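You operate a simulated robot arm through the tools that you are given. There is no shell and no other tool. Be economical: measure what you need, move in short steps, check, and stop when the job is done.

The job below is to be done with a simulated two-armed robot. You get a single attempt, and the scene is never put back.

## Task
Take the wool tuft from the pump end of the workbench and leave it on the upper shelf at the pump end of the workbench. Put the orange ring from the pump end of the workbench on the top of the sack stand lid. Put the tube from the pump end of the workbench on the gear board on the gear case. Fetch the gear from the upper shelf at the pump end of the workbench and set it on the pump end of the workbench. Pick up the black cone from the pump end of the workbench with one hand, pass it to the other hand and put it on the upper shelf under the roller stand. Push the right drawer shut. Push the top drawer shut. Open the middle drawer. Any order will do. Set down upright: tube, cone.

Only the result counts: the job must be done as asked and must still hold three seconds after the hand-in. Knocking over, shifting, dropping, spilling or breaking anything else fails it. Lids that push on must go on centred and level and be pressed home; caps that screw on are set level and turned clockwise until they are tight.

## Robot
Two 7-joint arms with two-finger parallel grippers on one trunk, on a base that drives. Base frame: it is fixed to the floor where the robot stands at the start and does not move with it; the origin is under the middle of the robot, x ahead of it, y to its left, z up. Units: mm, degrees, N and s.
The left shoulder is at the start at [20, 170, 1228], the right one opposite. With the tool pointing down near the work surface each hand reaches from about 100 to 420 mm from the robot's upright axis, wherever it stands, measured 20 degrees to its own side. Places, roughly: cone [1000, -500, 1000]; gear [750, -250, 500]; gear board on the gear case [-600, -1300, 800]; middle drawer [1100, -800, 600]; pump end of the workbench [800, -200, 900]; right drawer [2200, -2700, 800]; ring [500, -250, 1000]; top drawer [900, -1000, 700]; top of the sack stand lid [-200, 1400, 700]; tube (5x5x11 cm) [700, -100, 1000]; upper shelf at the pump end of the workbench [800, -200, 500]; upper shelf under the roller stand [1500, -1300, 500]; wool tuft (9x6x5 cm) [500, 0, 900]. Payload 3.8 kg a hand.
The tool frame of a hand sits at the grasp point between the pads (the TCP): z along the fingers, y along the line on which they close. The tips reach 30 mm beyond it. Largest opening 110 mm; finger width 20, thickness 10; the body of the gripper, 48 by 112 mm, starts 55 mm behind the TCP.
Orientation is that of the tool frame in the base frame, as [roll, pitch, yaw] about the fixed x, y, z axes, in that order (R = Rz(yaw) Ry(pitch) Rx(roll)). With the fingers straight down and closing along the base's y, the tool's x points along the base's -x, its y along +y and its z along -z.

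## Interface
- The arms move only by the tool jog_arm. It takes "left_series", "right_series" or both (then of equal length, played together; a hand with none holds still); each is a list of rows, each an object (a shift or turn left out is 0, a gripper value left out holds the last) with "delta_pos": the shift along the base's x, y, z in mm, a list of three; "angular": the turn, a rotation vector about the base's x, y, z in degrees, a list of three; "jaw": the closure, from 0 (fully open) to 1 (shut). In form: [{"delta_pos": [x, y, z], "angular": [rx, ry, rz], "jaw": jaw}, ...]. A call has 1 to 12 rows; each row is the pose to reach, as a shift and turn from the pose commanded when the call began. A row lasts 0.2 s, in which the tool goes at most 50 mm and 8.6 degrees; a call with a longer step from one row to the next is refused whole, and so is a gripper value outside its range. Where a pose cannot be reached the arm comes as near as it can. A force on the tool above 40 N (or 10 N above the force at the start of the call, whichever is more), or a blocked arm, ends the call early, and 0.2 s more pass. Each finger travels about 72 mm/s and halts on what it meets, pressing with about 37 N; the grip force reading is that of the motor and also rises with nothing between the fingers. The clock runs only during rows and for 0.2 s after the last one: add rows that repeat a pose to give the fingers time. It gives the time, the measured TCP pose, the force on the tool (base axes), the opening and the grip force at its end, in the units of the frame above (readings bear some noise), with the torque about the TCP (base axes, N m) and any sound that the robot's microphone picked up.
- Cameras (640 x 400 px; columns grow to the right, rows downward): "scene" is now at [105.5, -29.1, 1372.7]; the picture's right is [-0.33, -0.94, 0.00], its down [-0.59, 0.21, -0.78] and it looks along [0.74, -0.26, -0.62] (base axes); focal length 254 px, centre (320, 200). "left" rides on the left gripper at [72, -17, -103] in its tool frame; the picture's right is [0.23, 0.97, 0.00], its down [-0.76, 0.18, -0.62] and it looks along [-0.61, 0.14, 0.78] (tool axes); focal length 222 px, centre (320, 200). "right" rides on the right gripper at [72, 17, -103] in its tool frame; the picture's right is [-0.23, 0.97, 0.00], its down [-0.76, -0.18, -0.62] and it looks along [-0.61, -0.14, 0.78] (tool axes); focal length 222 px, centre (320, 200). There is no depth. A picture from a camera that has moved, and an enlarged one, comes with that camera's place and axes in the base frame and with its lens.
- get_image(camera): a new picture of that camera. It takes no simulated time.
- raise_lower(by): slides the trunk up (or, below 0, down) by that many mm; the arms and the scene camera ride with it, the base frame stays. It gives what a move gives, with no picture.
- drive_base(legs): drives the robot by 1 to 6 legs, each [ahead, turn to the left] in mm and degrees, along the robot's own axes; the way and the turn of a leg run together, so that a leg with both is an arc; at most 1500 mm and 180 degrees a leg. The arms and the cameras ride along, it lands a little off, and it stops where it bumps. It gives what a move gives.
- head_to(pan, tilt): turns the head with the scene camera to pan (to the left, within 80 degrees either way) and tilt (down, from -29 to 69), counted from straight ahead of the robot. It gives what a move gives.
- close_up(camera, box): a new picture of the part [left, top, right, bottom] of that camera's present view, enlarged. It takes no simulated time.
- sign_off(): hands the job in; it is judged then, once.

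Go step by step. Nothing tells you exact positions but the pictures and the camera data: compare them with the known pose of the tool, close in by small moves and look again before you grip or let go. The budget is 207 turns and 194 pictures, counting those below and the enlarged ones. Unless the task says otherwise, let go and move clear before handing in, and close with one line.

The tools are called by a JSON object that holds its "fn" and its "kwargs". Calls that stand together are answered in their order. jog_arm: Moves the arms, as the interface text tells. Its arguments: {"type":"object","properties":{"left_series":{"type":"array"},"right_series":{"type":"array"}},"required":[]} The other tools are called the same way: raise_lower (by) slides the trunk up or down; drive_base (legs) drives the base; head_to (pan, tilt) turns the head that bears the scene camera; get_image (camera) takes a picture; close_up (camera, box) takes an enlarged picture of a part of a camera's view; sign_off () hands the job in.

At the start:

```text
clock: 0.0
left_tcp_pos: [419.1, 30.8, 1212.7]
left_orientation: [180.0, 0.0, 180.0]
left_contact_force: [0.4, -0.4, -0.8]
left_wrist_torque: [-0.01, -0.02, 0.0]
left_width: 110.1
left_finger_force: 0.1
right_tcp_pos: [459.9, -359.2, 1139.8]
right_orientation: [-180.0, 0.0, -180.0]
right_contact_force: [-0.1, 0.7, 0.5]
right_wrist_torque: [0.03, -0.01, 0.04]
right_width: 109.9
right_finger_force: 0.1
trunk travel left (down, up): [-325.0, 245.0]
robot x, y, heading: [3.4, 1.5, 0.2]
head pan, tilt: [-19.4, 38.6]
```

scene: 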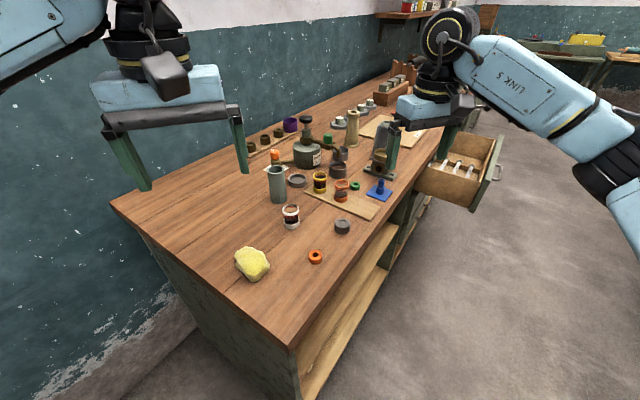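
right: 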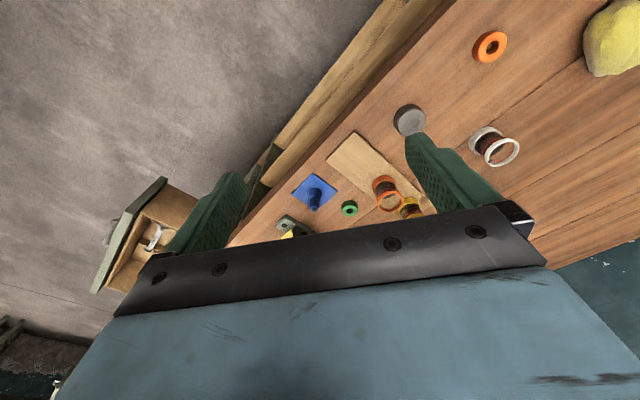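
left: 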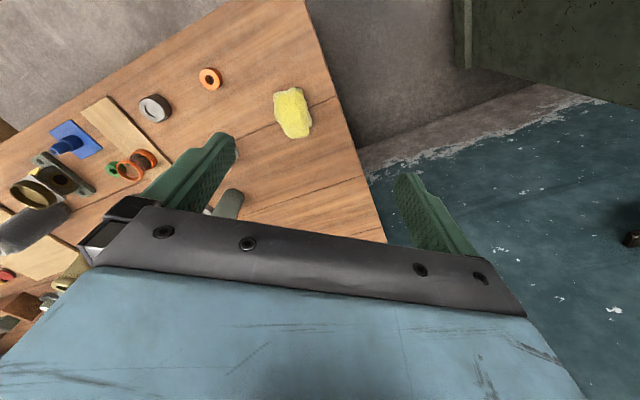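

The bench runs away ahead-right of the robot, with the tuft, ring, tube and cone candidates on top. I'll look at it in detail before moving.

{"fn": "close_up", "kwargs": {"camera": "scene", "box": [220, 100, 420, 225]}}

{"fn": "close_up", "kwargs": {"camera": "scene", "box": [360, 0, 640, 175]}}

{"fn": "close_up", "kwargs": {"camera": "scene", "box": [200, 200, 440, 350]}}

```text
3.20 times, centred on (320, 162) of scene
camera zoom: at [105.5, -29.1, 1372.7], right [-0.33, -0.94, 0.0], down [-0.59, 0.21, -0.78], along [0.74, -0.26, -0.62], focal length 811 px, centre (320, 320)
```

zoom: 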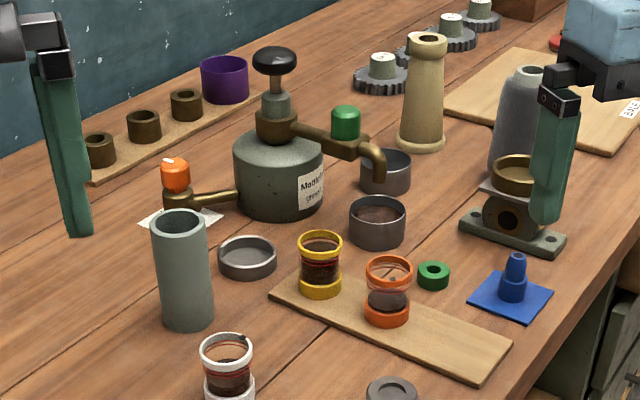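

```text
2.29 times, centred on (500, 88) of scene
camera zoom: at [105.5, -29.1, 1372.7], right [-0.33, -0.94, 0.0], down [-0.59, 0.21, -0.78], along [0.74, -0.26, -0.62], focal length 580 px, centre (-91, 457)
```

zoom: 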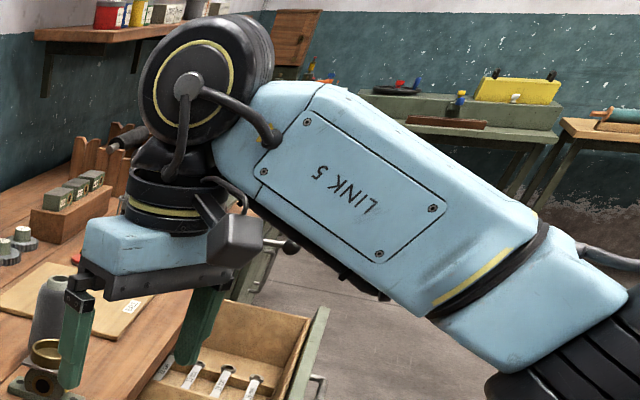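

```text
2.67 times, centred on (320, 275) of scene
camera zoom: at [105.5, -29.1, 1372.7], right [-0.33, -0.94, 0.0], down [-0.59, 0.21, -0.78], along [0.74, -0.26, -0.62], focal length 676 px, centre (320, 0)
```

zoom: 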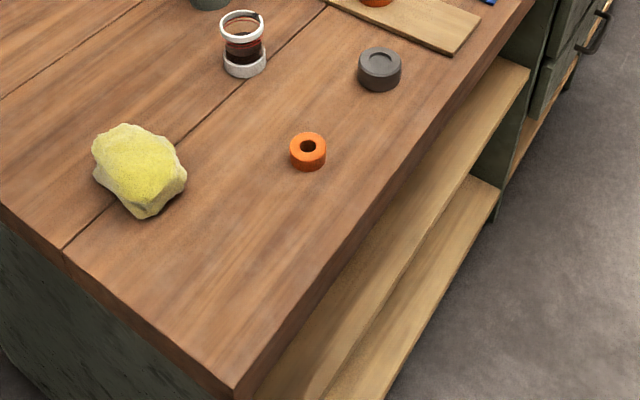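

I'll pan the head to see where the other places are.

{"fn": "head_to", "kwargs": {"pan": -75, "tilt": 25}}

{"fn": "get_image", "kwargs": {"camera": "scene"}}

{"fn": "head_to", "kwargs": {"pan": 78, "tilt": 25}}

{"fn": "get_image", "kwargs": {"camera": "scene"}}

```text
clock: 1.2
left_tcp_pos: [420.6, 30.7, 1213.0]
left_orientation: [-180.0, 0.0, 180.0]
left_contact_force: [0.0, 0.0, 0.2]
left_wrist_torque: [0.0, 0.03, 0.02]
left_width: 110.0
left_finger_force: 0.1
right_tcp_pos: [459.5, -360.2, 1139.6]
right_orientation: [-180.0, 0.0, 180.0]
right_contact_force: [-0.5, -0.5, 0.5]
right_wrist_torque: [-0.04, -0.03, -0.01]
right_width: 110.0
right_finger_force: 0.0
trunk travel left (down, up): [-325.0, 245.0]
robot x, y, heading: [3.5, -5.5, 0.0]
head pan, tilt: [-75.0, 25.0]
```

```text
187 pictures are left
camera scene: at [48.3, -89.6, 1393.8], right [-0.97, -0.26, 0.0], down [-0.11, 0.41, -0.91], along [0.24, -0.88, -0.42], focal length 254 px, centre (320, 200)
```

scene: 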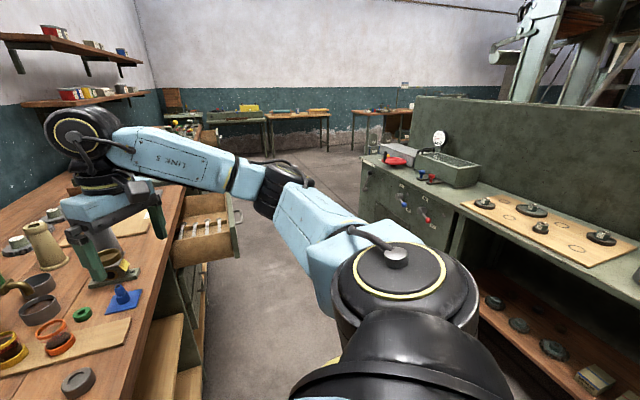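

```text
clock: 3.6
left_tcp_pos: [420.5, 31.1, 1212.5]
left_orientation: [-179.9, 0.0, 180.0]
left_contact_force: [-0.2, 0.0, 0.4]
left_wrist_torque: [-0.02, -0.02, -0.01]
left_width: 110.1
left_finger_force: 0.0
right_tcp_pos: [459.7, -360.4, 1141.0]
right_orientation: [-180.0, -0.1, 180.0]
right_contact_force: [0.6, -0.6, -0.6]
right_wrist_torque: [-0.01, -0.03, 0.01]
right_width: 109.8
right_finger_force: 0.1
trunk travel left (down, up): [-325.0, 245.0]
robot x, y, heading: [-0.5, 0.4, 0.1]
head pan, tilt: [78.0, 25.0]
```

```text
186 pictures are left
camera scene: at [43.6, 89.5, 1393.8], right [0.98, -0.21, 0.0], down [-0.09, -0.41, -0.91], along [0.19, 0.89, -0.42], focal length 254 px, centre (320, 200)
```

scene: 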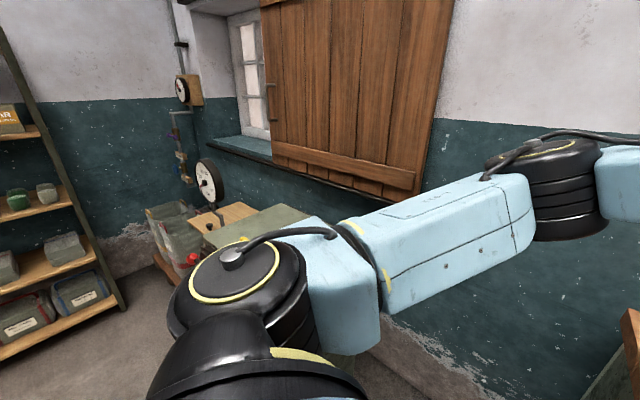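

The workbench front faces the aisle, about 34° left of my heading; I'll raise the trunk for clearance and drive round to face the pump end from the aisle.

{"fn": "raise_lower", "kwargs": {"by": 150}}

{"fn": "drive_base", "kwargs": {"legs": [[0, -75], [340, 0], [0, 107]]}}

{"fn": "head_to", "kwargs": {"pan": 0, "tilt": 45}}

{"fn": "get_image", "kwargs": {"camera": "scene"}}

```text
clock: 5.4
left_tcp_pos: [420.7, 31.6, 1362.8]
left_orientation: [180.0, -0.1, 180.0]
left_contact_force: [-0.4, 0.4, -0.4]
left_wrist_torque: [0.01, 0.01, -0.01]
left_width: 109.8
left_finger_force: 0.0
right_tcp_pos: [460.8, -360.0, 1290.3]
right_orientation: [180.0, 0.0, 179.9]
right_contact_force: [0.2, -0.2, 0.1]
right_wrist_torque: [-0.03, -0.04, -0.01]
right_width: 109.9
right_finger_force: 0.1
trunk travel left (down, up): [-475.0, 95.0]
robot x, y, heading: [-1.5, -2.2, -0.0]
head pan, tilt: [78.0, 25.0]
```

```text
clock: 15.3
left_tcp_pos: [428.6, -82.2, 1362.6]
left_orientation: [-180.0, 0.0, -147.7]
left_contact_force: [-0.8, -0.2, 0.1]
left_wrist_torque: [-0.01, -0.01, 0.01]
left_width: 110.0
left_finger_force: 0.2
right_tcp_pos: [671.6, -390.9, 1290.4]
right_orientation: [-179.9, 0.0, -147.8]
right_contact_force: [0.5, -0.6, 0.3]
right_wrist_torque: [0.0, 0.01, -0.01]
right_width: 109.9
right_finger_force: 0.1
trunk travel left (down, up): [-475.0, 95.0]
robot x, y, heading: [90.0, -334.1, 32.1]
head pan, tilt: [78.0, 25.0]
```

```text
clock: 16.9
left_tcp_pos: [429.4, -81.1, 1361.1]
left_orientation: [180.0, 0.0, -147.8]
left_contact_force: [0.0, 0.3, -0.5]
left_wrist_torque: [0.01, -0.02, -0.01]
left_width: 110.1
left_finger_force: 0.0
right_tcp_pos: [672.4, -390.3, 1290.4]
right_orientation: [-179.9, 0.0, -147.7]
right_contact_force: [0.5, 0.1, 0.3]
right_wrist_torque: [0.01, 0.0, 0.0]
right_width: 110.2
right_finger_force: 0.0
trunk travel left (down, up): [-475.0, 95.0]
robot x, y, heading: [88.7, -334.3, 32.1]
head pan, tilt: [0.0, 45.0]
```

```text
185 pictures are left
camera scene: at [180.4, -278.9, 1513.3], right [0.53, -0.84, 0.0], down [-0.6, -0.38, -0.71], along [0.6, 0.38, -0.71], focal length 254 px, centre (320, 200)
```

scene: 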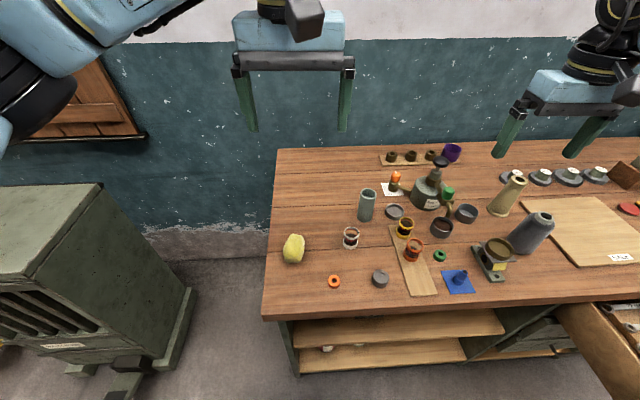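

Good view of the whole pump end. I'll zoom on the cones, the shelves and the drawer.

{"fn": "close_up", "kwargs": {"camera": "scene", "box": [440, 150, 640, 275]}}

{"fn": "close_up", "kwargs": {"camera": "scene", "box": [270, 275, 590, 400]}}

{"fn": "close_up", "kwargs": {"camera": "scene", "box": [270, 170, 470, 295]}}

```text
3.20 times, centred on (540, 212) of scene
camera zoom: at [180.4, -278.9, 1513.3], right [0.53, -0.84, 0.0], down [-0.6, -0.38, -0.71], along [0.6, 0.38, -0.71], focal length 811 px, centre (-384, 160)
```

zoom: 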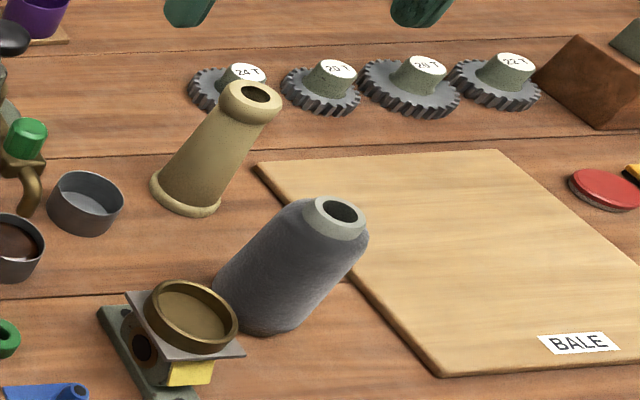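

```text
2.00 times, centred on (430, 338) of scene
camera zoom: at [180.4, -278.9, 1513.3], right [0.53, -0.84, 0.0], down [-0.6, -0.38, -0.71], along [0.6, 0.38, -0.71], focal length 507 px, centre (100, -75)
```

zoom: 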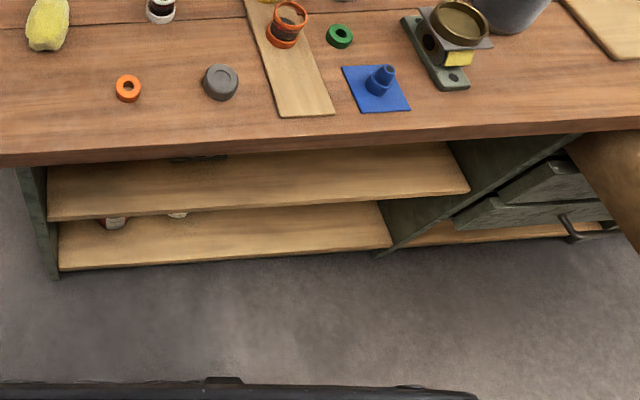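

```text
3.20 times, centred on (370, 232) of scene
camera zoom: at [180.4, -278.9, 1513.3], right [0.53, -0.84, 0.0], down [-0.6, -0.38, -0.71], along [0.6, 0.38, -0.71], focal length 811 px, centre (160, 96)
```

zoom: 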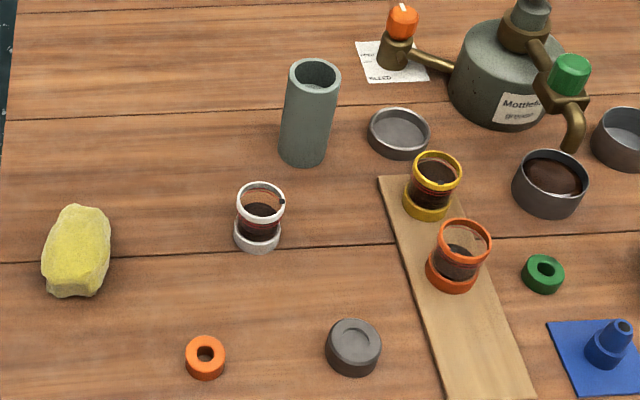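

The dark one with the pale core is the black cone; the gear sits deep on the upper shelf. I'll look straight down to see how far my base is from the bench.

{"fn": "head_to", "kwargs": {"pan": 0, "tilt": 69}}

{"fn": "get_image", "kwargs": {"camera": "scene"}}

```text
clock: 17.7
left_tcp_pos: [428.8, -82.9, 1362.8]
left_orientation: [-179.9, -0.1, -147.7]
left_contact_force: [0.4, -0.9, 0.7]
left_wrist_torque: [0.01, 0.01, 0.0]
left_width: 109.8
left_finger_force: 0.0
right_tcp_pos: [670.6, -391.6, 1290.9]
right_orientation: [-180.0, 0.0, -147.7]
right_contact_force: [0.0, -0.4, -0.1]
right_wrist_torque: [0.04, -0.03, 0.01]
right_width: 109.9
right_finger_force: 0.1
trunk travel left (down, up): [-475.0, 95.0]
robot x, y, heading: [86.8, -332.1, 32.2]
head pan, tilt: [0.0, 68.8]
```

```text
181 pictures are left
camera scene: at [158.9, -292.5, 1484.4], right [0.53, -0.85, 0.0], down [-0.79, -0.5, -0.36], along [0.31, 0.19, -0.93], focal length 254 px, centre (320, 200)
```

scene: 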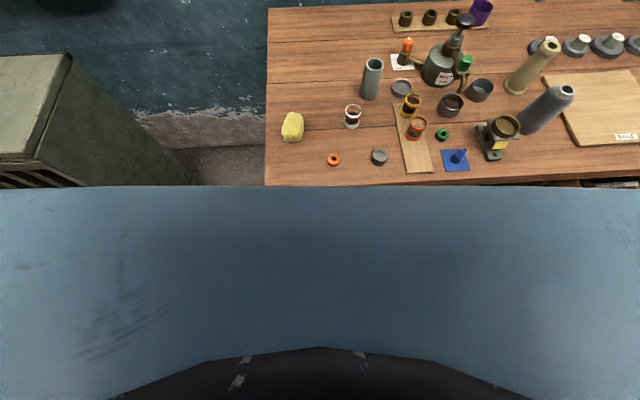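

I'll square up and move closer to the bench, then check.

{"fn": "drive_base", "kwargs": {"legs": [[0, 4], [100, 0]]}}

{"fn": "head_to", "kwargs": {"pan": 0, "tilt": 50}}

{"fn": "get_image", "kwargs": {"camera": "scene"}}

{"fn": "get_image", "kwargs": {"camera": "left"}}

```text
clock: 19.3
left_tcp_pos: [490.1, -1.8, 1362.8]
left_orientation: [180.0, 0.0, -143.7]
left_contact_force: [-0.6, 0.2, 0.1]
left_wrist_torque: [-0.01, 0.05, 0.05]
left_width: 109.9
left_finger_force: 0.1
right_tcp_pos: [753.2, -294.4, 1289.5]
right_orientation: [180.0, 0.0, -143.8]
right_contact_force: [-0.5, 0.4, -0.1]
right_wrist_torque: [-0.03, 0.05, 0.02]
right_width: 110.3
right_finger_force: 0.2
trunk travel left (down, up): [-475.0, 95.0]
robot x, y, heading: [169.9, -271.7, 36.1]
head pan, tilt: [0.0, 68.8]
```

```text
clock: 20.1
left_tcp_pos: [489.2, -1.6, 1364.4]
left_orientation: [180.0, 0.1, -143.8]
left_contact_force: [0.3, 0.8, -0.3]
left_wrist_torque: [0.0, 0.01, 0.04]
left_width: 109.8
left_finger_force: 0.0
right_tcp_pos: [752.7, -295.2, 1290.7]
right_orientation: [179.9, 0.0, -143.7]
right_contact_force: [-1.1, -0.6, -0.1]
right_wrist_torque: [-0.01, -0.01, -0.02]
right_width: 110.0
right_finger_force: 0.0
trunk travel left (down, up): [-475.0, 95.0]
robot x, y, heading: [169.6, -273.4, 36.1]
head pan, tilt: [0.0, 50.0]
```

```text
180 pictures are left
camera scene: at [251.5, -218.2, 1506.3], right [0.59, -0.81, 0.0], down [-0.62, -0.45, -0.64], along [0.52, 0.38, -0.77], focal length 254 px, centre (320, 200)
```

scene: 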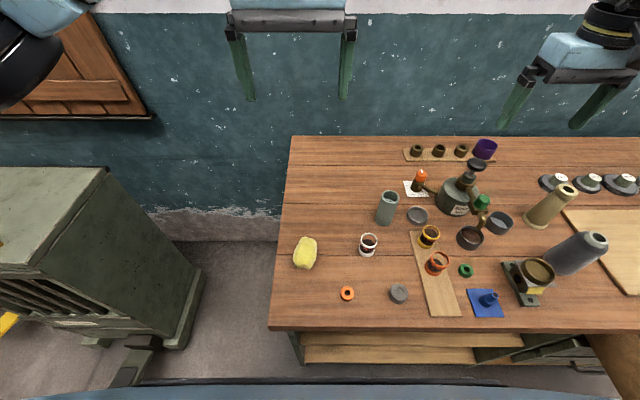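

```text
179 pictures are left
camera left: at [441.2, -58.7, 1467.4], right [-0.76, 0.65, 0.0], down [0.51, 0.59, 0.62], along [0.41, 0.47, -0.78], focal length 222 px, centre (320, 200)
```

left: 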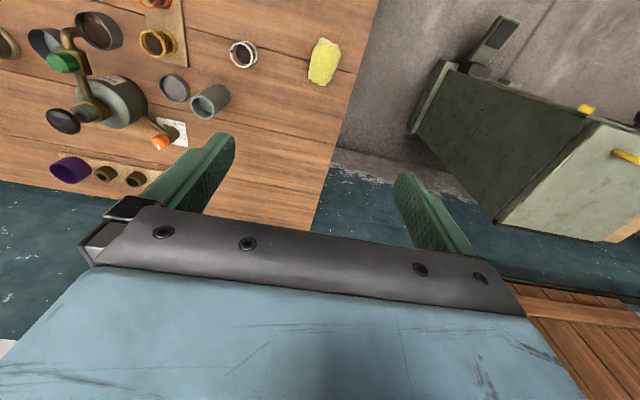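

The tuft is almost right under the left hand (~[481,-2]). I'll pull the right hand back from over the pump, lower the trunk, and look with the left camera.

{"fn": "jog_arm", "kwargs": {"right_series": [{"delta_pos": [-30, -22, 25]}, {"delta_pos": [-60, -44, 50]}, {"delta_pos": [-90, -66, 75]}, {"delta_pos": [-121, -88, 100]}]}}

{"fn": "raise_lower", "kwargs": {"by": -200}}

{"fn": "jog_arm", "kwargs": {"left_series": [{"delta_pos": [-2, 0, -45]}, {"delta_pos": [-5, 0, -90]}]}}

{"fn": "get_image", "kwargs": {"camera": "left"}}

{"fn": "get_image", "kwargs": {"camera": "scene"}}

```text
clock: 21.1
left_tcp_pos: [489.1, -2.6, 1363.8]
left_orientation: [180.0, 0.1, -143.8]
left_contact_force: [-0.3, -0.7, -0.1]
left_wrist_torque: [0.0, -0.02, 0.02]
left_width: 109.8
left_finger_force: 0.2
right_tcp_pos: [630.7, -380.5, 1391.1]
right_orientation: [180.0, 0.0, -143.8]
right_contact_force: [-1.5, -0.2, -1.3]
right_wrist_torque: [0.0, -0.01, 0.04]
right_width: 109.8
right_finger_force: 0.1
trunk travel left (down, up): [-475.0, 95.0]
robot x, y, heading: [169.2, -273.1, 36.3]
head pan, tilt: [0.0, 50.0]
```

```text
clock: 23.3
left_tcp_pos: [490.7, -2.0, 1162.8]
left_orientation: [-180.0, 0.0, -143.7]
left_contact_force: [1.0, 0.2, -0.1]
left_wrist_torque: [-0.02, 0.0, -0.03]
left_width: 110.0
left_finger_force: 0.0
right_tcp_pos: [633.3, -380.6, 1190.9]
right_orientation: [180.0, 0.0, -143.8]
right_contact_force: [0.1, 1.2, 0.7]
right_wrist_torque: [0.0, -0.01, -0.02]
right_width: 110.1
right_finger_force: 0.0
trunk travel left (down, up): [-275.0, 295.0]
robot x, y, heading: [171.4, -275.2, 36.1]
head pan, tilt: [0.0, 50.0]
```

```text
clock: 23.9
left_tcp_pos: [486.1, -1.8, 1072.9]
left_orientation: [-180.0, 0.1, -143.8]
left_contact_force: [1.0, 0.0, 0.1]
left_wrist_torque: [0.0, -0.01, 0.02]
left_width: 110.2
left_finger_force: 0.1
right_tcp_pos: [632.6, -379.9, 1190.5]
right_orientation: [-180.0, -0.1, -143.8]
right_contact_force: [0.0, 0.5, 0.2]
right_wrist_torque: [0.02, 0.03, 0.05]
right_width: 109.9
right_finger_force: 0.1
trunk travel left (down, up): [-275.0, 295.0]
robot x, y, heading: [166.7, -275.6, 36.1]
head pan, tilt: [0.0, 50.0]
```

```text
178 pictures are left
camera left: at [437.8, -58.8, 1177.9], right [-0.76, 0.65, 0.0], down [0.51, 0.59, 0.62], along [0.41, 0.47, -0.78], focal length 222 px, centre (320, 200)
```

left: 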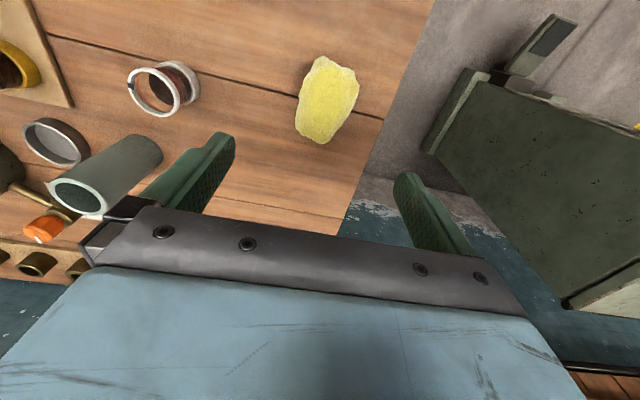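

```text
177 pictures are left
camera scene: at [251.9, -217.9, 1306.3], right [0.59, -0.81, 0.0], down [-0.62, -0.45, -0.64], along [0.52, 0.38, -0.77], focal length 254 px, centre (320, 200)
```

scene: 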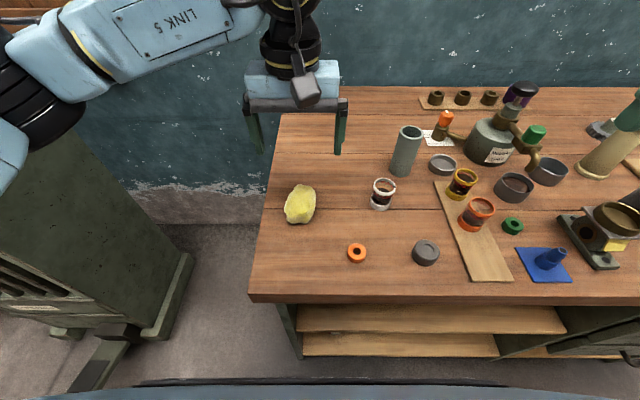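

Tuft measured at about [477,-4]. Descending the open left hand around it.

{"fn": "jog_arm", "kwargs": {"left_series": [{"delta_pos": [-9, -2, -40]}, {"delta_pos": [-9, -2, -80]}, {"delta_pos": [-9, -2, -115]}]}}

{"fn": "get_image", "kwargs": {"camera": "left"}}

{"fn": "get_image", "kwargs": {"camera": "scene"}}

```text
clock: 24.7
left_tcp_pos: [477.3, -2.5, 958.7]
left_orientation: [-180.0, 0.0, -143.8]
left_contact_force: [1.1, 0.5, -0.2]
left_wrist_torque: [0.02, -0.03, 0.0]
left_width: 110.0
left_finger_force: 0.0
right_tcp_pos: [632.5, -378.6, 1190.9]
right_orientation: [-180.0, 0.1, -143.8]
right_contact_force: [0.2, -0.5, -0.6]
right_wrist_torque: [0.0, 0.05, 0.06]
right_width: 110.0
right_finger_force: 0.1
trunk travel left (down, up): [-275.0, 295.0]
robot x, y, heading: [172.9, -274.3, 36.2]
head pan, tilt: [0.0, 50.0]
```

```text
176 pictures are left
camera left: at [428.0, -60.2, 1063.7], right [-0.76, 0.65, 0.0], down [0.51, 0.59, 0.62], along [0.41, 0.47, -0.78], focal length 222 px, centre (320, 200)
```

left: 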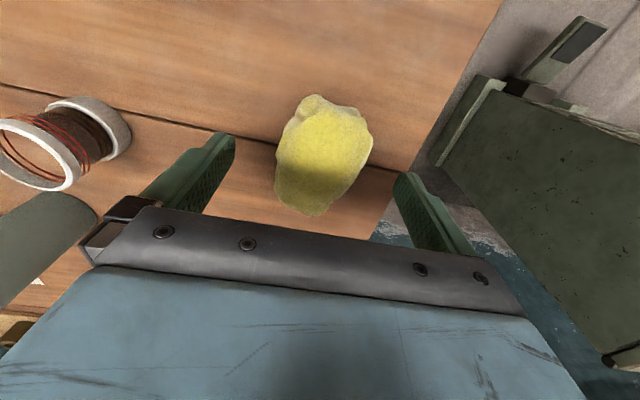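

```text
175 pictures are left
camera scene: at [251.9, -217.7, 1306.3], right [0.59, -0.81, 0.0], down [-0.62, -0.45, -0.64], along [0.52, 0.38, -0.77], focal length 254 px, centre (320, 200)
```

scene: 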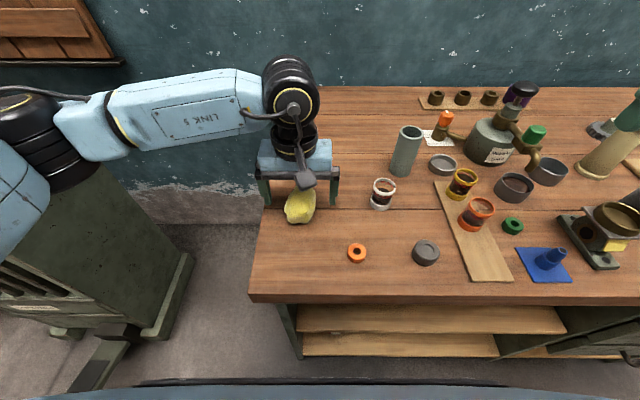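

{"fn": "jog_arm", "kwargs": {"left_series": [{"delta_pos": [-3, -3, -12]}, {"delta_pos": [-3, -3, -23]}, {"delta_pos": [-3, -3, -23], "jaw": 0.3}, {"delta_pos": [-3, -3, -23], "jaw": 0.6}, {"delta_pos": [-3, -3, -23], "jaw": 0.8}, {"delta_pos": [-3, -3, -23], "jaw": 0.8}]}}

```text
clock: 26.1
left_tcp_pos: [472.1, -7.5, 936.0]
left_orientation: [179.9, 0.0, -143.8]
left_contact_force: [0.4, 0.9, -0.2]
left_wrist_torque: [0.01, -0.04, -0.03]
left_width: 53.7
left_finger_force: 36.9
right_tcp_pos: [632.8, -380.3, 1190.6]
right_orientation: [180.0, 0.0, -143.8]
right_contact_force: [-1.2, -0.3, -0.2]
right_wrist_torque: [0.0, 0.02, 0.04]
right_width: 110.1
right_finger_force: 0.2
trunk travel left (down, up): [-275.0, 295.0]
robot x, y, heading: [167.2, -274.2, 36.3]
head pan, tilt: [0.0, 50.0]
```

The grip works; but to lay it flat inside the shelf I want a tilted hand. I'll reopen, tilt 50° forward about the TCP, and regrip.

{"fn": "jog_arm", "kwargs": {"left_series": [{"jaw": 0}, {"jaw": 0}, {"jaw": 0}, {"angular": [4.9, -6.75, 0]}, {"angular": [9.8, -13.5, 0]}, {"angular": [14.7, -20.2, 0]}, {"angular": [19.6, -27, 0]}, {"angular": [24.5, -33.7, 0]}, {"angular": [29.4, -40.5, 0]}, {"angular": [29.4, -40.5, 0]}]}}

{"fn": "get_image", "kwargs": {"camera": "left"}}

{"fn": "get_image", "kwargs": {"camera": "scene"}}

```text
clock: 28.3
left_tcp_pos: [472.3, -8.0, 935.8]
left_orientation: [-179.7, 50.2, -143.7]
left_contact_force: [0.2, 0.4, -0.5]
left_wrist_torque: [-0.03, 0.0, 0.01]
left_width: 109.9
left_finger_force: 0.1
right_tcp_pos: [633.1, -379.9, 1191.0]
right_orientation: [-179.9, 0.1, -143.9]
right_contact_force: [-1.0, -0.3, 0.5]
right_wrist_torque: [0.0, 0.01, 0.03]
right_width: 110.2
right_finger_force: 0.0
trunk travel left (down, up): [-275.0, 295.0]
robot x, y, heading: [170.7, -278.2, 36.3]
head pan, tilt: [0.0, 50.0]
```

```text
174 pictures are left
camera left: at [380.9, -95.2, 946.9], right [-0.69, 0.7, -0.18], down [-0.1, 0.15, 0.98], along [0.72, 0.7, -0.03], focal length 222 px, centre (320, 200)
```

left: 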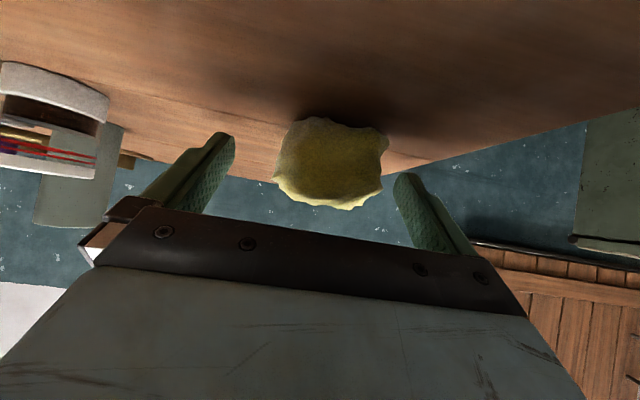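

```text
173 pictures are left
camera scene: at [251.8, -217.9, 1306.4], right [0.59, -0.81, 0.0], down [-0.62, -0.45, -0.64], along [0.52, 0.38, -0.77], focal length 254 px, centre (320, 200)
```

scene: 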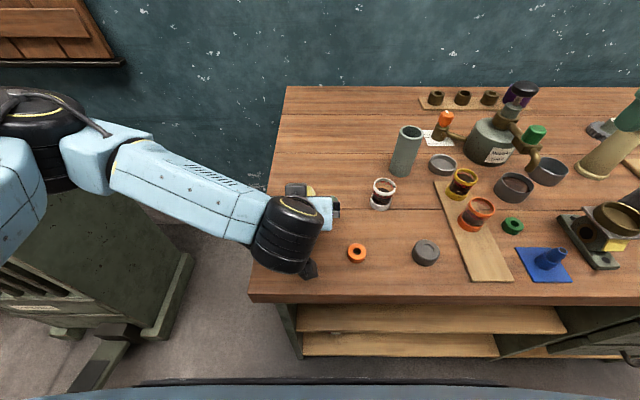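

{"fn": "jog_arm", "kwargs": {"left_series": [{"delta_pos": [2, 2, -4], "jaw": 0.3}, {"delta_pos": [2, 2, -4], "jaw": 0.6}, {"delta_pos": [2, 2, -4], "jaw": 0.8}, {"delta_pos": [2, 2, -4], "jaw": 0.8}, {"delta_pos": [2, 2, 40]}, {"delta_pos": [2, 2, 85]}]}}

{"fn": "get_image", "kwargs": {"camera": "left"}}

```text
clock: 29.7
left_tcp_pos: [473.2, -5.1, 1019.3]
left_orientation: [-179.7, 50.0, -143.7]
left_contact_force: [0.1, -0.2, 0.1]
left_wrist_torque: [-0.02, -0.03, -0.03]
left_width: 54.3
left_finger_force: 37.7
right_tcp_pos: [632.8, -379.5, 1190.7]
right_orientation: [-180.0, 0.0, -143.9]
right_contact_force: [-0.6, -0.4, 0.0]
right_wrist_torque: [-0.01, 0.0, -0.03]
right_width: 110.0
right_finger_force: 0.0
trunk travel left (down, up): [-275.0, 295.0]
robot x, y, heading: [169.9, -276.4, 36.3]
head pan, tilt: [0.0, 50.0]
```

```text
172 pictures are left
camera left: at [380.7, -93.5, 1031.3], right [-0.69, 0.7, -0.18], down [-0.1, 0.15, 0.98], along [0.72, 0.7, -0.04], focal length 222 px, centre (320, 200)
```

left: 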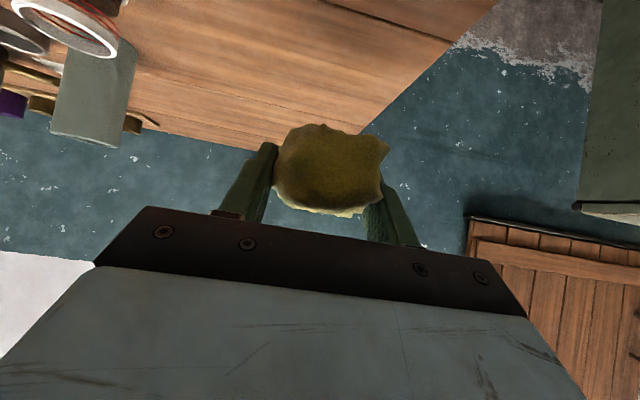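

Tuft secured. Backing off and lowering the trunk to shelf height.

{"fn": "drive_base", "kwargs": {"legs": [[-330, 0]]}}

{"fn": "raise_lower", "kwargs": {"by": -275}}

{"fn": "head_to", "kwargs": {"pan": 0, "tilt": 35}}

{"fn": "get_image", "kwargs": {"camera": "scene"}}

```text
clock: 31.9
left_tcp_pos: [203.8, -200.7, 1018.3]
left_orientation: [-179.7, 50.1, -143.4]
left_contact_force: [-0.4, 0.5, -0.6]
left_wrist_torque: [-0.01, 0.0, -0.01]
left_width: 54.5
left_finger_force: 37.5
right_tcp_pos: [366.4, -574.1, 1191.2]
right_orientation: [180.0, 0.0, -143.4]
right_contact_force: [0.0, 0.4, 0.5]
right_wrist_torque: [0.0, -0.04, -0.01]
right_width: 109.7
right_finger_force: 0.2
trunk travel left (down, up): [-275.0, 295.0]
robot x, y, heading: [-101.6, -472.5, 36.5]
head pan, tilt: [0.0, 50.0]
```

```text
clock: 34.7
left_tcp_pos: [204.8, -200.3, 744.4]
left_orientation: [-179.7, 50.1, -143.3]
left_contact_force: [0.5, -0.6, -0.9]
left_wrist_torque: [-0.02, -0.01, 0.0]
left_width: 54.4
left_finger_force: 37.0
right_tcp_pos: [367.2, -573.1, 915.4]
right_orientation: [-180.0, 0.1, -143.4]
right_contact_force: [0.0, 0.4, -0.9]
right_wrist_torque: [-0.02, 0.01, -0.01]
right_width: 109.8
right_finger_force: 0.1
trunk travel left (down, up): [0.0, 570.0]
robot x, y, heading: [-96.2, -471.2, 36.6]
head pan, tilt: [0.0, 50.0]
```

```text
clock: 35.5
left_tcp_pos: [204.2, -200.4, 743.6]
left_orientation: [-179.7, 50.1, -143.3]
left_contact_force: [0.7, -0.1, -0.5]
left_wrist_torque: [0.01, 0.04, 0.0]
left_width: 54.5
left_finger_force: 37.1
right_tcp_pos: [366.8, -573.9, 915.3]
right_orientation: [-180.0, -0.1, -143.4]
right_contact_force: [0.9, -0.1, -1.1]
right_wrist_torque: [0.0, -0.02, -0.01]
right_width: 110.0
right_finger_force: 0.0
trunk travel left (down, up): [0.0, 570.0]
robot x, y, heading: [-96.6, -472.1, 36.6]
head pan, tilt: [0.0, 35.0]
```

```text
171 pictures are left
camera scene: at [-6.6, -407.7, 1053.0], right [0.6, -0.8, 0.0], down [-0.46, -0.34, -0.82], along [0.66, 0.49, -0.57], focal length 254 px, centre (320, 200)
```

scene: 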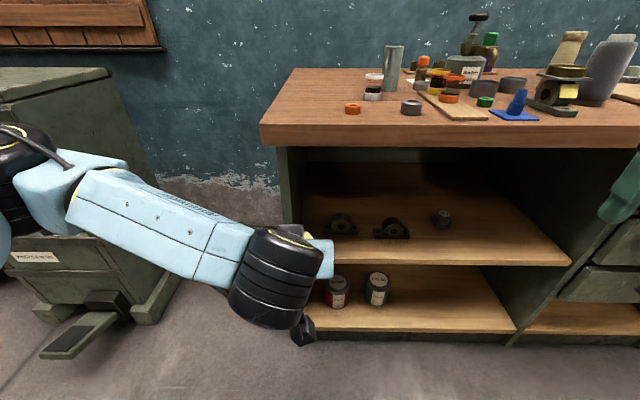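

{"fn": "close_up", "kwargs": {"camera": "scene", "box": [270, 130, 590, 330]}}

{"fn": "get_image", "kwargs": {"camera": "right"}}

```text
2.00 times, centred on (430, 230) of scene
camera zoom: at [-6.6, -407.7, 1053.0], right [0.6, -0.8, 0.0], down [-0.46, -0.34, -0.82], along [0.66, 0.49, -0.57], focal length 507 px, centre (100, 140)
```

zoom: 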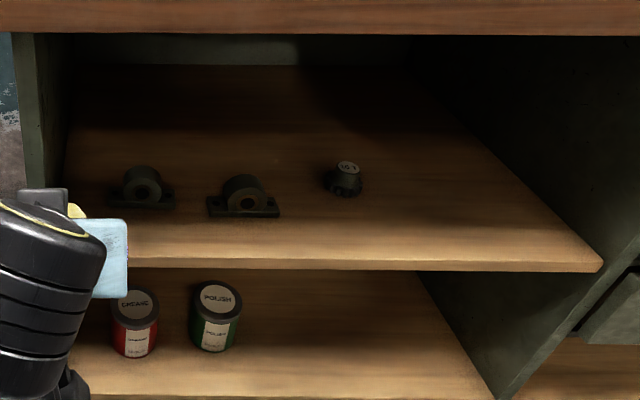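

```text
169 pictures are left
camera right: at [298.5, -602.4, 1019.5], right [-0.4, 0.92, 0.0], down [0.72, 0.31, 0.62], along [0.57, 0.25, -0.78], focal length 222 px, centre (320, 200)
```

right: 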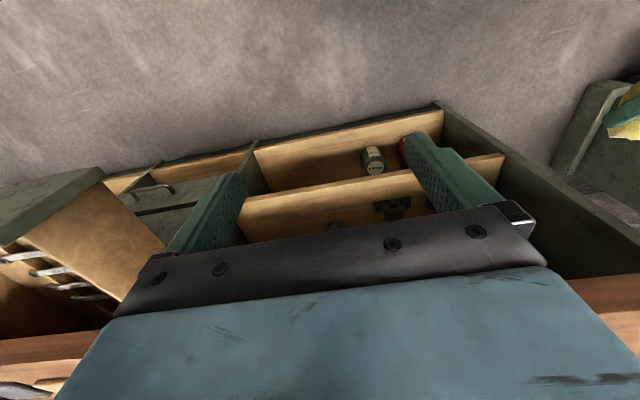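

The gear (labelled 10 T) is on the upper shelf at about bench-along 519 mm, depth 210 mm; free room lies between it and the bearing block. I'll tuck the right arm inward and shift the robot along the aisle.

{"fn": "jog_arm", "kwargs": {"right_series": [{"delta_pos": [-25, 35, 20]}, {"delta_pos": [-50, 70, 40]}, {"delta_pos": [-75, 105, 60]}, {"delta_pos": [-88, 121, 80]}]}}

{"fn": "drive_base", "kwargs": {"legs": [[0, -90], [370, 0], [0, 90]]}}

{"fn": "get_image", "kwargs": {"camera": "scene"}}

```text
clock: 36.5
left_tcp_pos: [202.8, -200.2, 743.8]
left_orientation: [-179.8, 50.1, -143.3]
left_contact_force: [0.2, 0.4, 0.0]
left_wrist_torque: [-0.01, 0.0, 0.01]
left_width: 54.1
left_finger_force: 36.9
right_tcp_pos: [276.6, -451.7, 995.6]
right_orientation: [-179.9, 0.0, -143.5]
right_contact_force: [0.1, 0.4, 0.7]
right_wrist_torque: [0.05, 0.0, 0.01]
right_width: 109.9
right_finger_force: 0.1
trunk travel left (down, up): [0.0, 570.0]
robot x, y, heading: [-99.8, -471.9, 36.7]
head pan, tilt: [0.0, 35.0]
```

```text
clock: 46.5
left_tcp_pos: [424.3, -496.0, 743.2]
left_orientation: [-179.8, 50.2, -143.2]
left_contact_force: [-0.9, -0.1, 0.0]
left_wrist_torque: [-0.01, 0.02, -0.04]
left_width: 53.7
left_finger_force: 37.2
right_tcp_pos: [497.3, -748.3, 995.3]
right_orientation: [180.0, 0.1, -143.4]
right_contact_force: [0.8, 0.7, -0.2]
right_wrist_torque: [-0.01, 0.03, -0.03]
right_width: 109.8
right_finger_force: 0.0
trunk travel left (down, up): [0.0, 570.0]
robot x, y, heading: [121.5, -767.5, 37.1]
head pan, tilt: [0.0, 35.0]
```

```text
168 pictures are left
camera scene: at [213.8, -704.1, 1053.1], right [0.6, -0.8, 0.0], down [-0.46, -0.34, -0.82], along [0.66, 0.49, -0.57], focal length 254 px, centre (320, 200)
```

scene: 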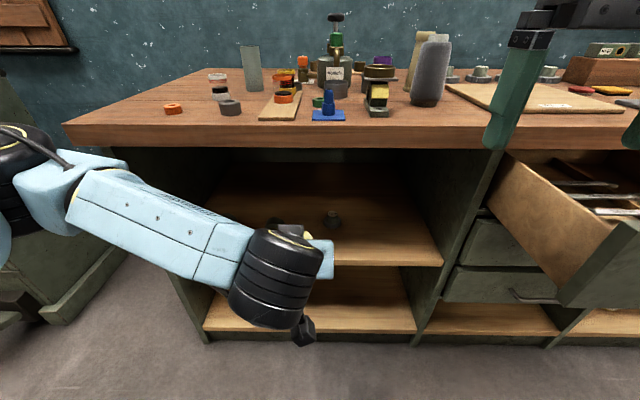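

Left hand is lined up at along ≈437. Lowering to shelf level outside, then driving in.

{"fn": "jog_arm", "kwargs": {"left_series": [{"delta_pos": [0, 0, -45]}, {"delta_pos": [0, 0, -90]}, {"delta_pos": [0, 0, -135]}, {"delta_pos": [0, 0, -150]}]}}

{"fn": "drive_base", "kwargs": {"legs": [[260, -0.9]]}}

{"fn": "get_image", "kwargs": {"camera": "left"}}

{"fn": "get_image", "kwargs": {"camera": "scene"}}

```text
clock: 47.5
left_tcp_pos: [423.8, -496.4, 591.9]
left_orientation: [-179.7, 50.1, -143.2]
left_contact_force: [0.7, 0.4, -0.7]
left_wrist_torque: [0.02, 0.01, -0.02]
left_width: 54.1
left_finger_force: 37.2
right_tcp_pos: [497.5, -748.4, 996.1]
right_orientation: [-179.9, 0.0, -143.4]
right_contact_force: [0.1, 0.0, 0.3]
right_wrist_torque: [-0.03, 0.0, 0.01]
right_width: 110.2
right_finger_force: 0.1
trunk travel left (down, up): [0.0, 570.0]
robot x, y, heading: [121.0, -766.8, 36.6]
head pan, tilt: [0.0, 35.0]
```

```text
clock: 49.0
left_tcp_pos: [571.9, -393.7, 591.6]
left_orientation: [180.0, 49.8, -144.1]
left_contact_force: [-0.4, 0.2, 0.5]
left_wrist_torque: [-0.03, -0.02, -0.02]
left_width: 53.7
left_finger_force: 37.2
right_tcp_pos: [644.4, -646.3, 996.7]
right_orientation: [180.0, 0.3, -144.0]
right_contact_force: [0.2, -0.4, 0.0]
right_wrist_torque: [-0.01, -0.04, -0.04]
right_width: 110.0
right_finger_force: 0.0
trunk travel left (down, up): [0.0, 570.0]
robot x, y, heading: [272.4, -657.5, 36.5]
head pan, tilt: [0.0, 35.0]
stopped in leg 1: the robot was blocked; the commanded pose is now the measured one
```

```text
167 pictures are left
camera left: at [479.2, -481.6, 604.4], right [-0.69, 0.7, -0.17], down [-0.09, 0.15, 0.98], along [0.72, 0.69, -0.04], focal length 222 px, centre (320, 200)
```

left: 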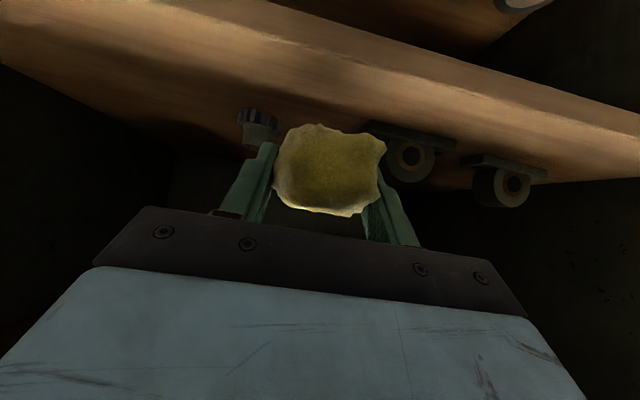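

```text
166 pictures are left
camera scene: at [360.6, -600.1, 1054.3], right [0.59, -0.8, 0.0], down [-0.46, -0.33, -0.82], along [0.66, 0.49, -0.57], focal length 254 px, centre (320, 200)
```

scene: 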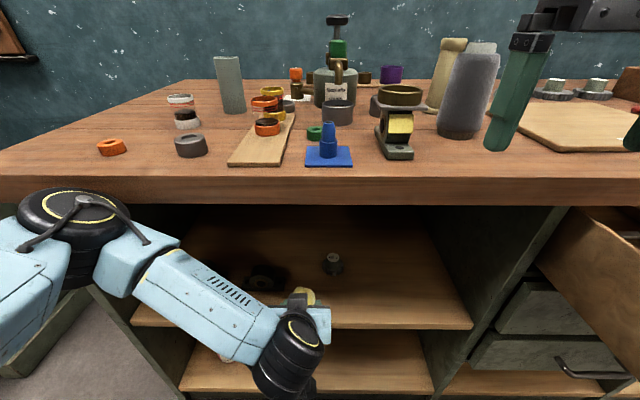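

The robot was blocked (likely left elbow at the bench edge). I'll back off a touch and extend the arm instead.

{"fn": "drive_base", "kwargs": {"legs": [[-20, 0]]}}

{"fn": "jog_arm", "kwargs": {"left_series": [{"delta_pos": [32, 23, 0]}, {"delta_pos": [64, 47, 0]}, {"delta_pos": [97, 70, 0]}]}}

{"fn": "get_image", "kwargs": {"camera": "scene"}}

{"fn": "get_image", "kwargs": {"camera": "left"}}

```text
clock: 49.8
left_tcp_pos: [559.3, -401.4, 586.8]
left_orientation: [-179.9, 49.1, -144.1]
left_contact_force: [-0.4, 0.4, -0.5]
left_wrist_torque: [0.0, -0.02, 0.0]
left_width: 53.7
left_finger_force: 37.1
right_tcp_pos: [635.1, -651.0, 994.2]
right_orientation: [-179.9, -0.3, -144.0]
right_contact_force: [-0.4, -0.9, 0.0]
right_wrist_torque: [0.0, 0.0, 0.03]
right_width: 110.0
right_finger_force: 0.1
trunk travel left (down, up): [0.0, 570.0]
robot x, y, heading: [262.7, -669.6, 36.2]
head pan, tilt: [0.0, 35.0]
```

```text
clock: 50.6
left_tcp_pos: [657.1, -331.5, 584.2]
left_orientation: [-179.9, 49.1, -144.1]
left_contact_force: [0.3, -0.8, 0.2]
left_wrist_torque: [0.0, -0.03, 0.03]
left_width: 53.7
left_finger_force: 37.1
right_tcp_pos: [636.1, -651.6, 994.4]
right_orientation: [-179.9, -0.1, -144.0]
right_contact_force: [0.2, -0.6, -1.3]
right_wrist_torque: [-0.01, -0.01, 0.02]
right_width: 109.9
right_finger_force: 0.0
trunk travel left (down, up): [0.0, 570.0]
robot x, y, heading: [258.2, -668.1, 36.2]
head pan, tilt: [0.0, 35.0]
```

```text
165 pictures are left
camera scene: at [352.0, -604.1, 1053.1], right [0.59, -0.81, 0.0], down [-0.46, -0.34, -0.82], along [0.66, 0.48, -0.57], focal length 254 px, centre (320, 200)
```

scene: 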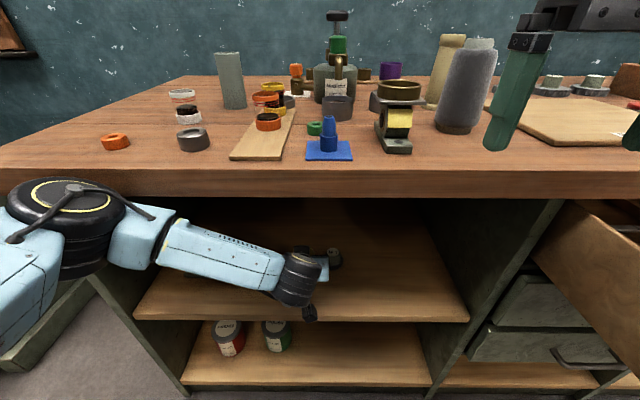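

```text
164 pictures are left
camera left: at [565.2, -417.8, 599.3], right [-0.69, 0.7, -0.17], down [-0.08, 0.16, 0.98], along [0.72, 0.69, -0.05], focal length 222 px, centre (320, 200)
```

left: 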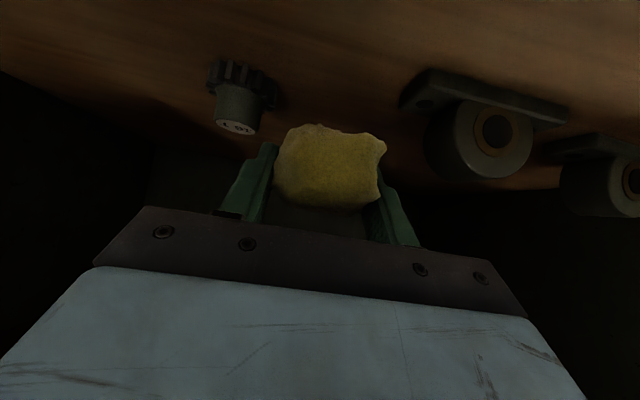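

Tuft is over the shelf between block and gear. Lowering in small steps until contact.

{"fn": "jog_arm", "kwargs": {"left_series": [{"delta_pos": [0, 0, -20]}, {"delta_pos": [0, 0, -40]}, {"delta_pos": [0, 0, -45]}, {"delta_pos": [0, 0, -50]}]}}

{"fn": "get_image", "kwargs": {"camera": "left"}}

```text
clock: 51.6
left_tcp_pos: [656.6, -332.0, 536.3]
left_orientation: [-179.9, 49.0, -144.1]
left_contact_force: [-0.1, 0.2, -0.1]
left_wrist_torque: [0.0, -0.02, 0.03]
left_width: 53.5
left_finger_force: 36.9
right_tcp_pos: [635.1, -650.5, 993.8]
right_orientation: [-179.8, -0.3, -144.1]
right_contact_force: [0.5, 0.8, 0.6]
right_wrist_torque: [-0.02, 0.0, 0.02]
right_width: 109.9
right_finger_force: 0.1
trunk travel left (down, up): [0.0, 570.0]
robot x, y, heading: [261.0, -671.8, 36.1]
head pan, tilt: [0.0, 35.0]
```

```text
163 pictures are left
camera left: at [564.8, -419.2, 550.2], right [-0.69, 0.7, -0.17], down [-0.08, 0.16, 0.98], along [0.72, 0.69, -0.05], focal length 222 px, centre (320, 200)
```

left: 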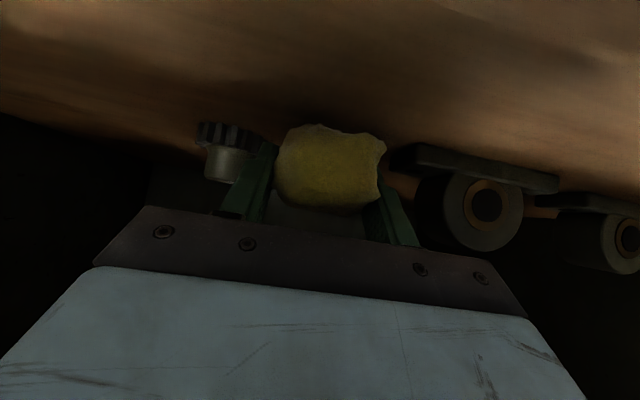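

{"fn": "jog_arm", "kwargs": {"left_series": [{"delta_pos": [0, 0, -6]}, {"delta_pos": [0, 0, -12]}, {"delta_pos": [0, 0, -18]}]}}

{"fn": "get_image", "kwargs": {"camera": "left"}}

```text
clock: 52.5
left_tcp_pos: [660.3, -329.6, 525.5]
left_orientation: [-179.5, 50.0, -144.0]
left_contact_force: [1.2, -0.6, 11.5]
left_wrist_torque: [0.03, 0.05, -0.02]
left_width: 53.7
left_finger_force: 37.7
right_tcp_pos: [635.2, -652.2, 993.6]
right_orientation: [-179.8, -0.3, -144.1]
right_contact_force: [0.2, -0.4, 0.0]
right_wrist_torque: [0.01, -0.02, 0.02]
right_width: 109.9
right_finger_force: 0.0
trunk travel left (down, up): [0.0, 570.0]
robot x, y, heading: [258.3, -668.4, 36.3]
head pan, tilt: [0.0, 35.0]
stopped in row 3 (left hand): the force on the tool passed its limit at 44 N (the readings are from after the stop); the commanded pose is now the measured one
```

```text
162 pictures are left
camera left: at [568.2, -418.6, 537.8], right [-0.69, 0.7, -0.18], down [-0.1, 0.15, 0.98], along [0.72, 0.69, -0.04], focal length 222 px, centre (320, 200)
```

left: 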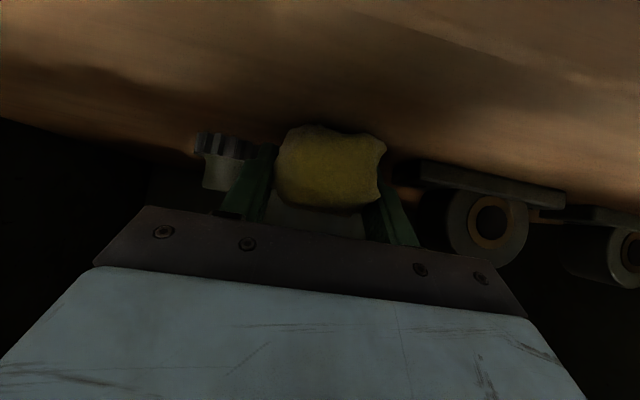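

Tuft rests on the shelf. Releasing and backing out along the tool axis.

{"fn": "jog_arm", "kwargs": {"left_series": [{"jaw": 0.2}, {"jaw": 0.2}, {"jaw": 0.2}, {"delta_pos": [-12, -9, 12]}, {"delta_pos": [-37, -27, 30]}, {"delta_pos": [-74, -54, 40]}, {"delta_pos": [-110, -80, 50]}, {"delta_pos": [-146, -106, 60]}]}}

{"fn": "get_image", "kwargs": {"camera": "left"}}

{"fn": "get_image", "kwargs": {"camera": "scene"}}

```text
clock: 54.4
left_tcp_pos: [515.2, -435.6, 581.7]
left_orientation: [-179.9, 49.6, -144.0]
left_contact_force: [-0.2, 0.4, -0.3]
left_wrist_torque: [0.01, 0.01, -0.01]
left_width: 88.1
left_finger_force: 0.0
right_tcp_pos: [635.0, -651.3, 992.7]
right_orientation: [-180.0, -0.2, -144.0]
right_contact_force: [0.0, 0.0, -0.3]
right_wrist_torque: [0.01, -0.02, -0.02]
right_width: 110.1
right_finger_force: 0.0
trunk travel left (down, up): [0.0, 570.0]
robot x, y, heading: [255.2, -667.1, 36.2]
head pan, tilt: [0.0, 35.0]
```

```text
161 pictures are left
camera left: at [422.4, -523.9, 594.9], right [-0.69, 0.7, -0.18], down [-0.09, 0.16, 0.98], along [0.72, 0.7, -0.04], focal length 222 px, centre (320, 200)
```

left: 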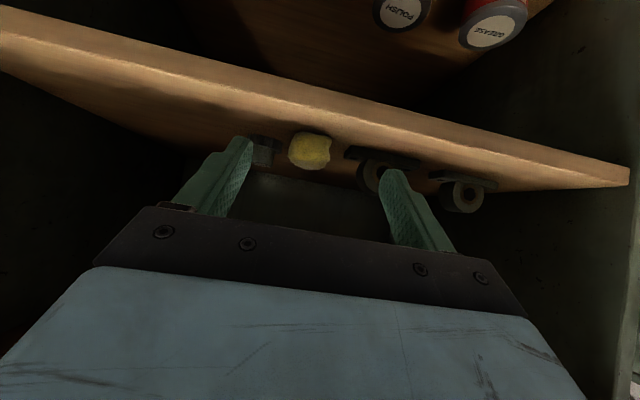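

```text
160 pictures are left
camera scene: at [351.6, -604.3, 1053.1], right [0.59, -0.81, 0.0], down [-0.46, -0.34, -0.82], along [0.66, 0.48, -0.57], focal length 254 px, centre (320, 200)
```

scene: 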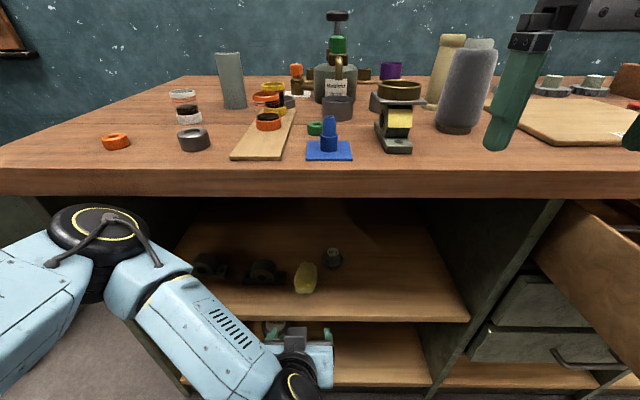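

Tuft is on the shelf. Next the gear with the same hand; zooming to measure it.

{"fn": "close_up", "kwargs": {"camera": "scene", "box": [240, 220, 400, 320]}}

```text
4.00 times, centred on (320, 270) of scene
camera zoom: at [351.6, -604.3, 1053.1], right [0.59, -0.81, 0.0], down [-0.46, -0.34, -0.82], along [0.66, 0.48, -0.57], focal length 1014 px, centre (320, -80)
```

zoom: 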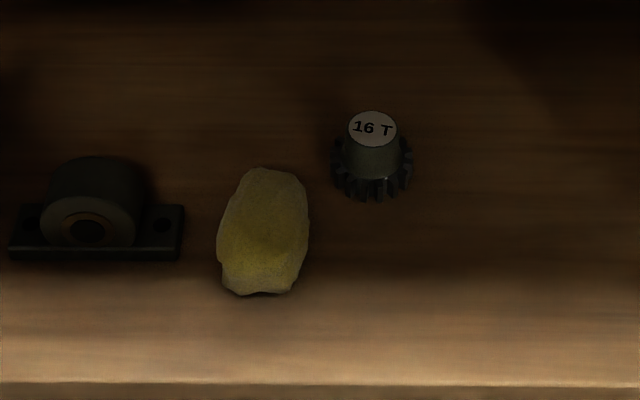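

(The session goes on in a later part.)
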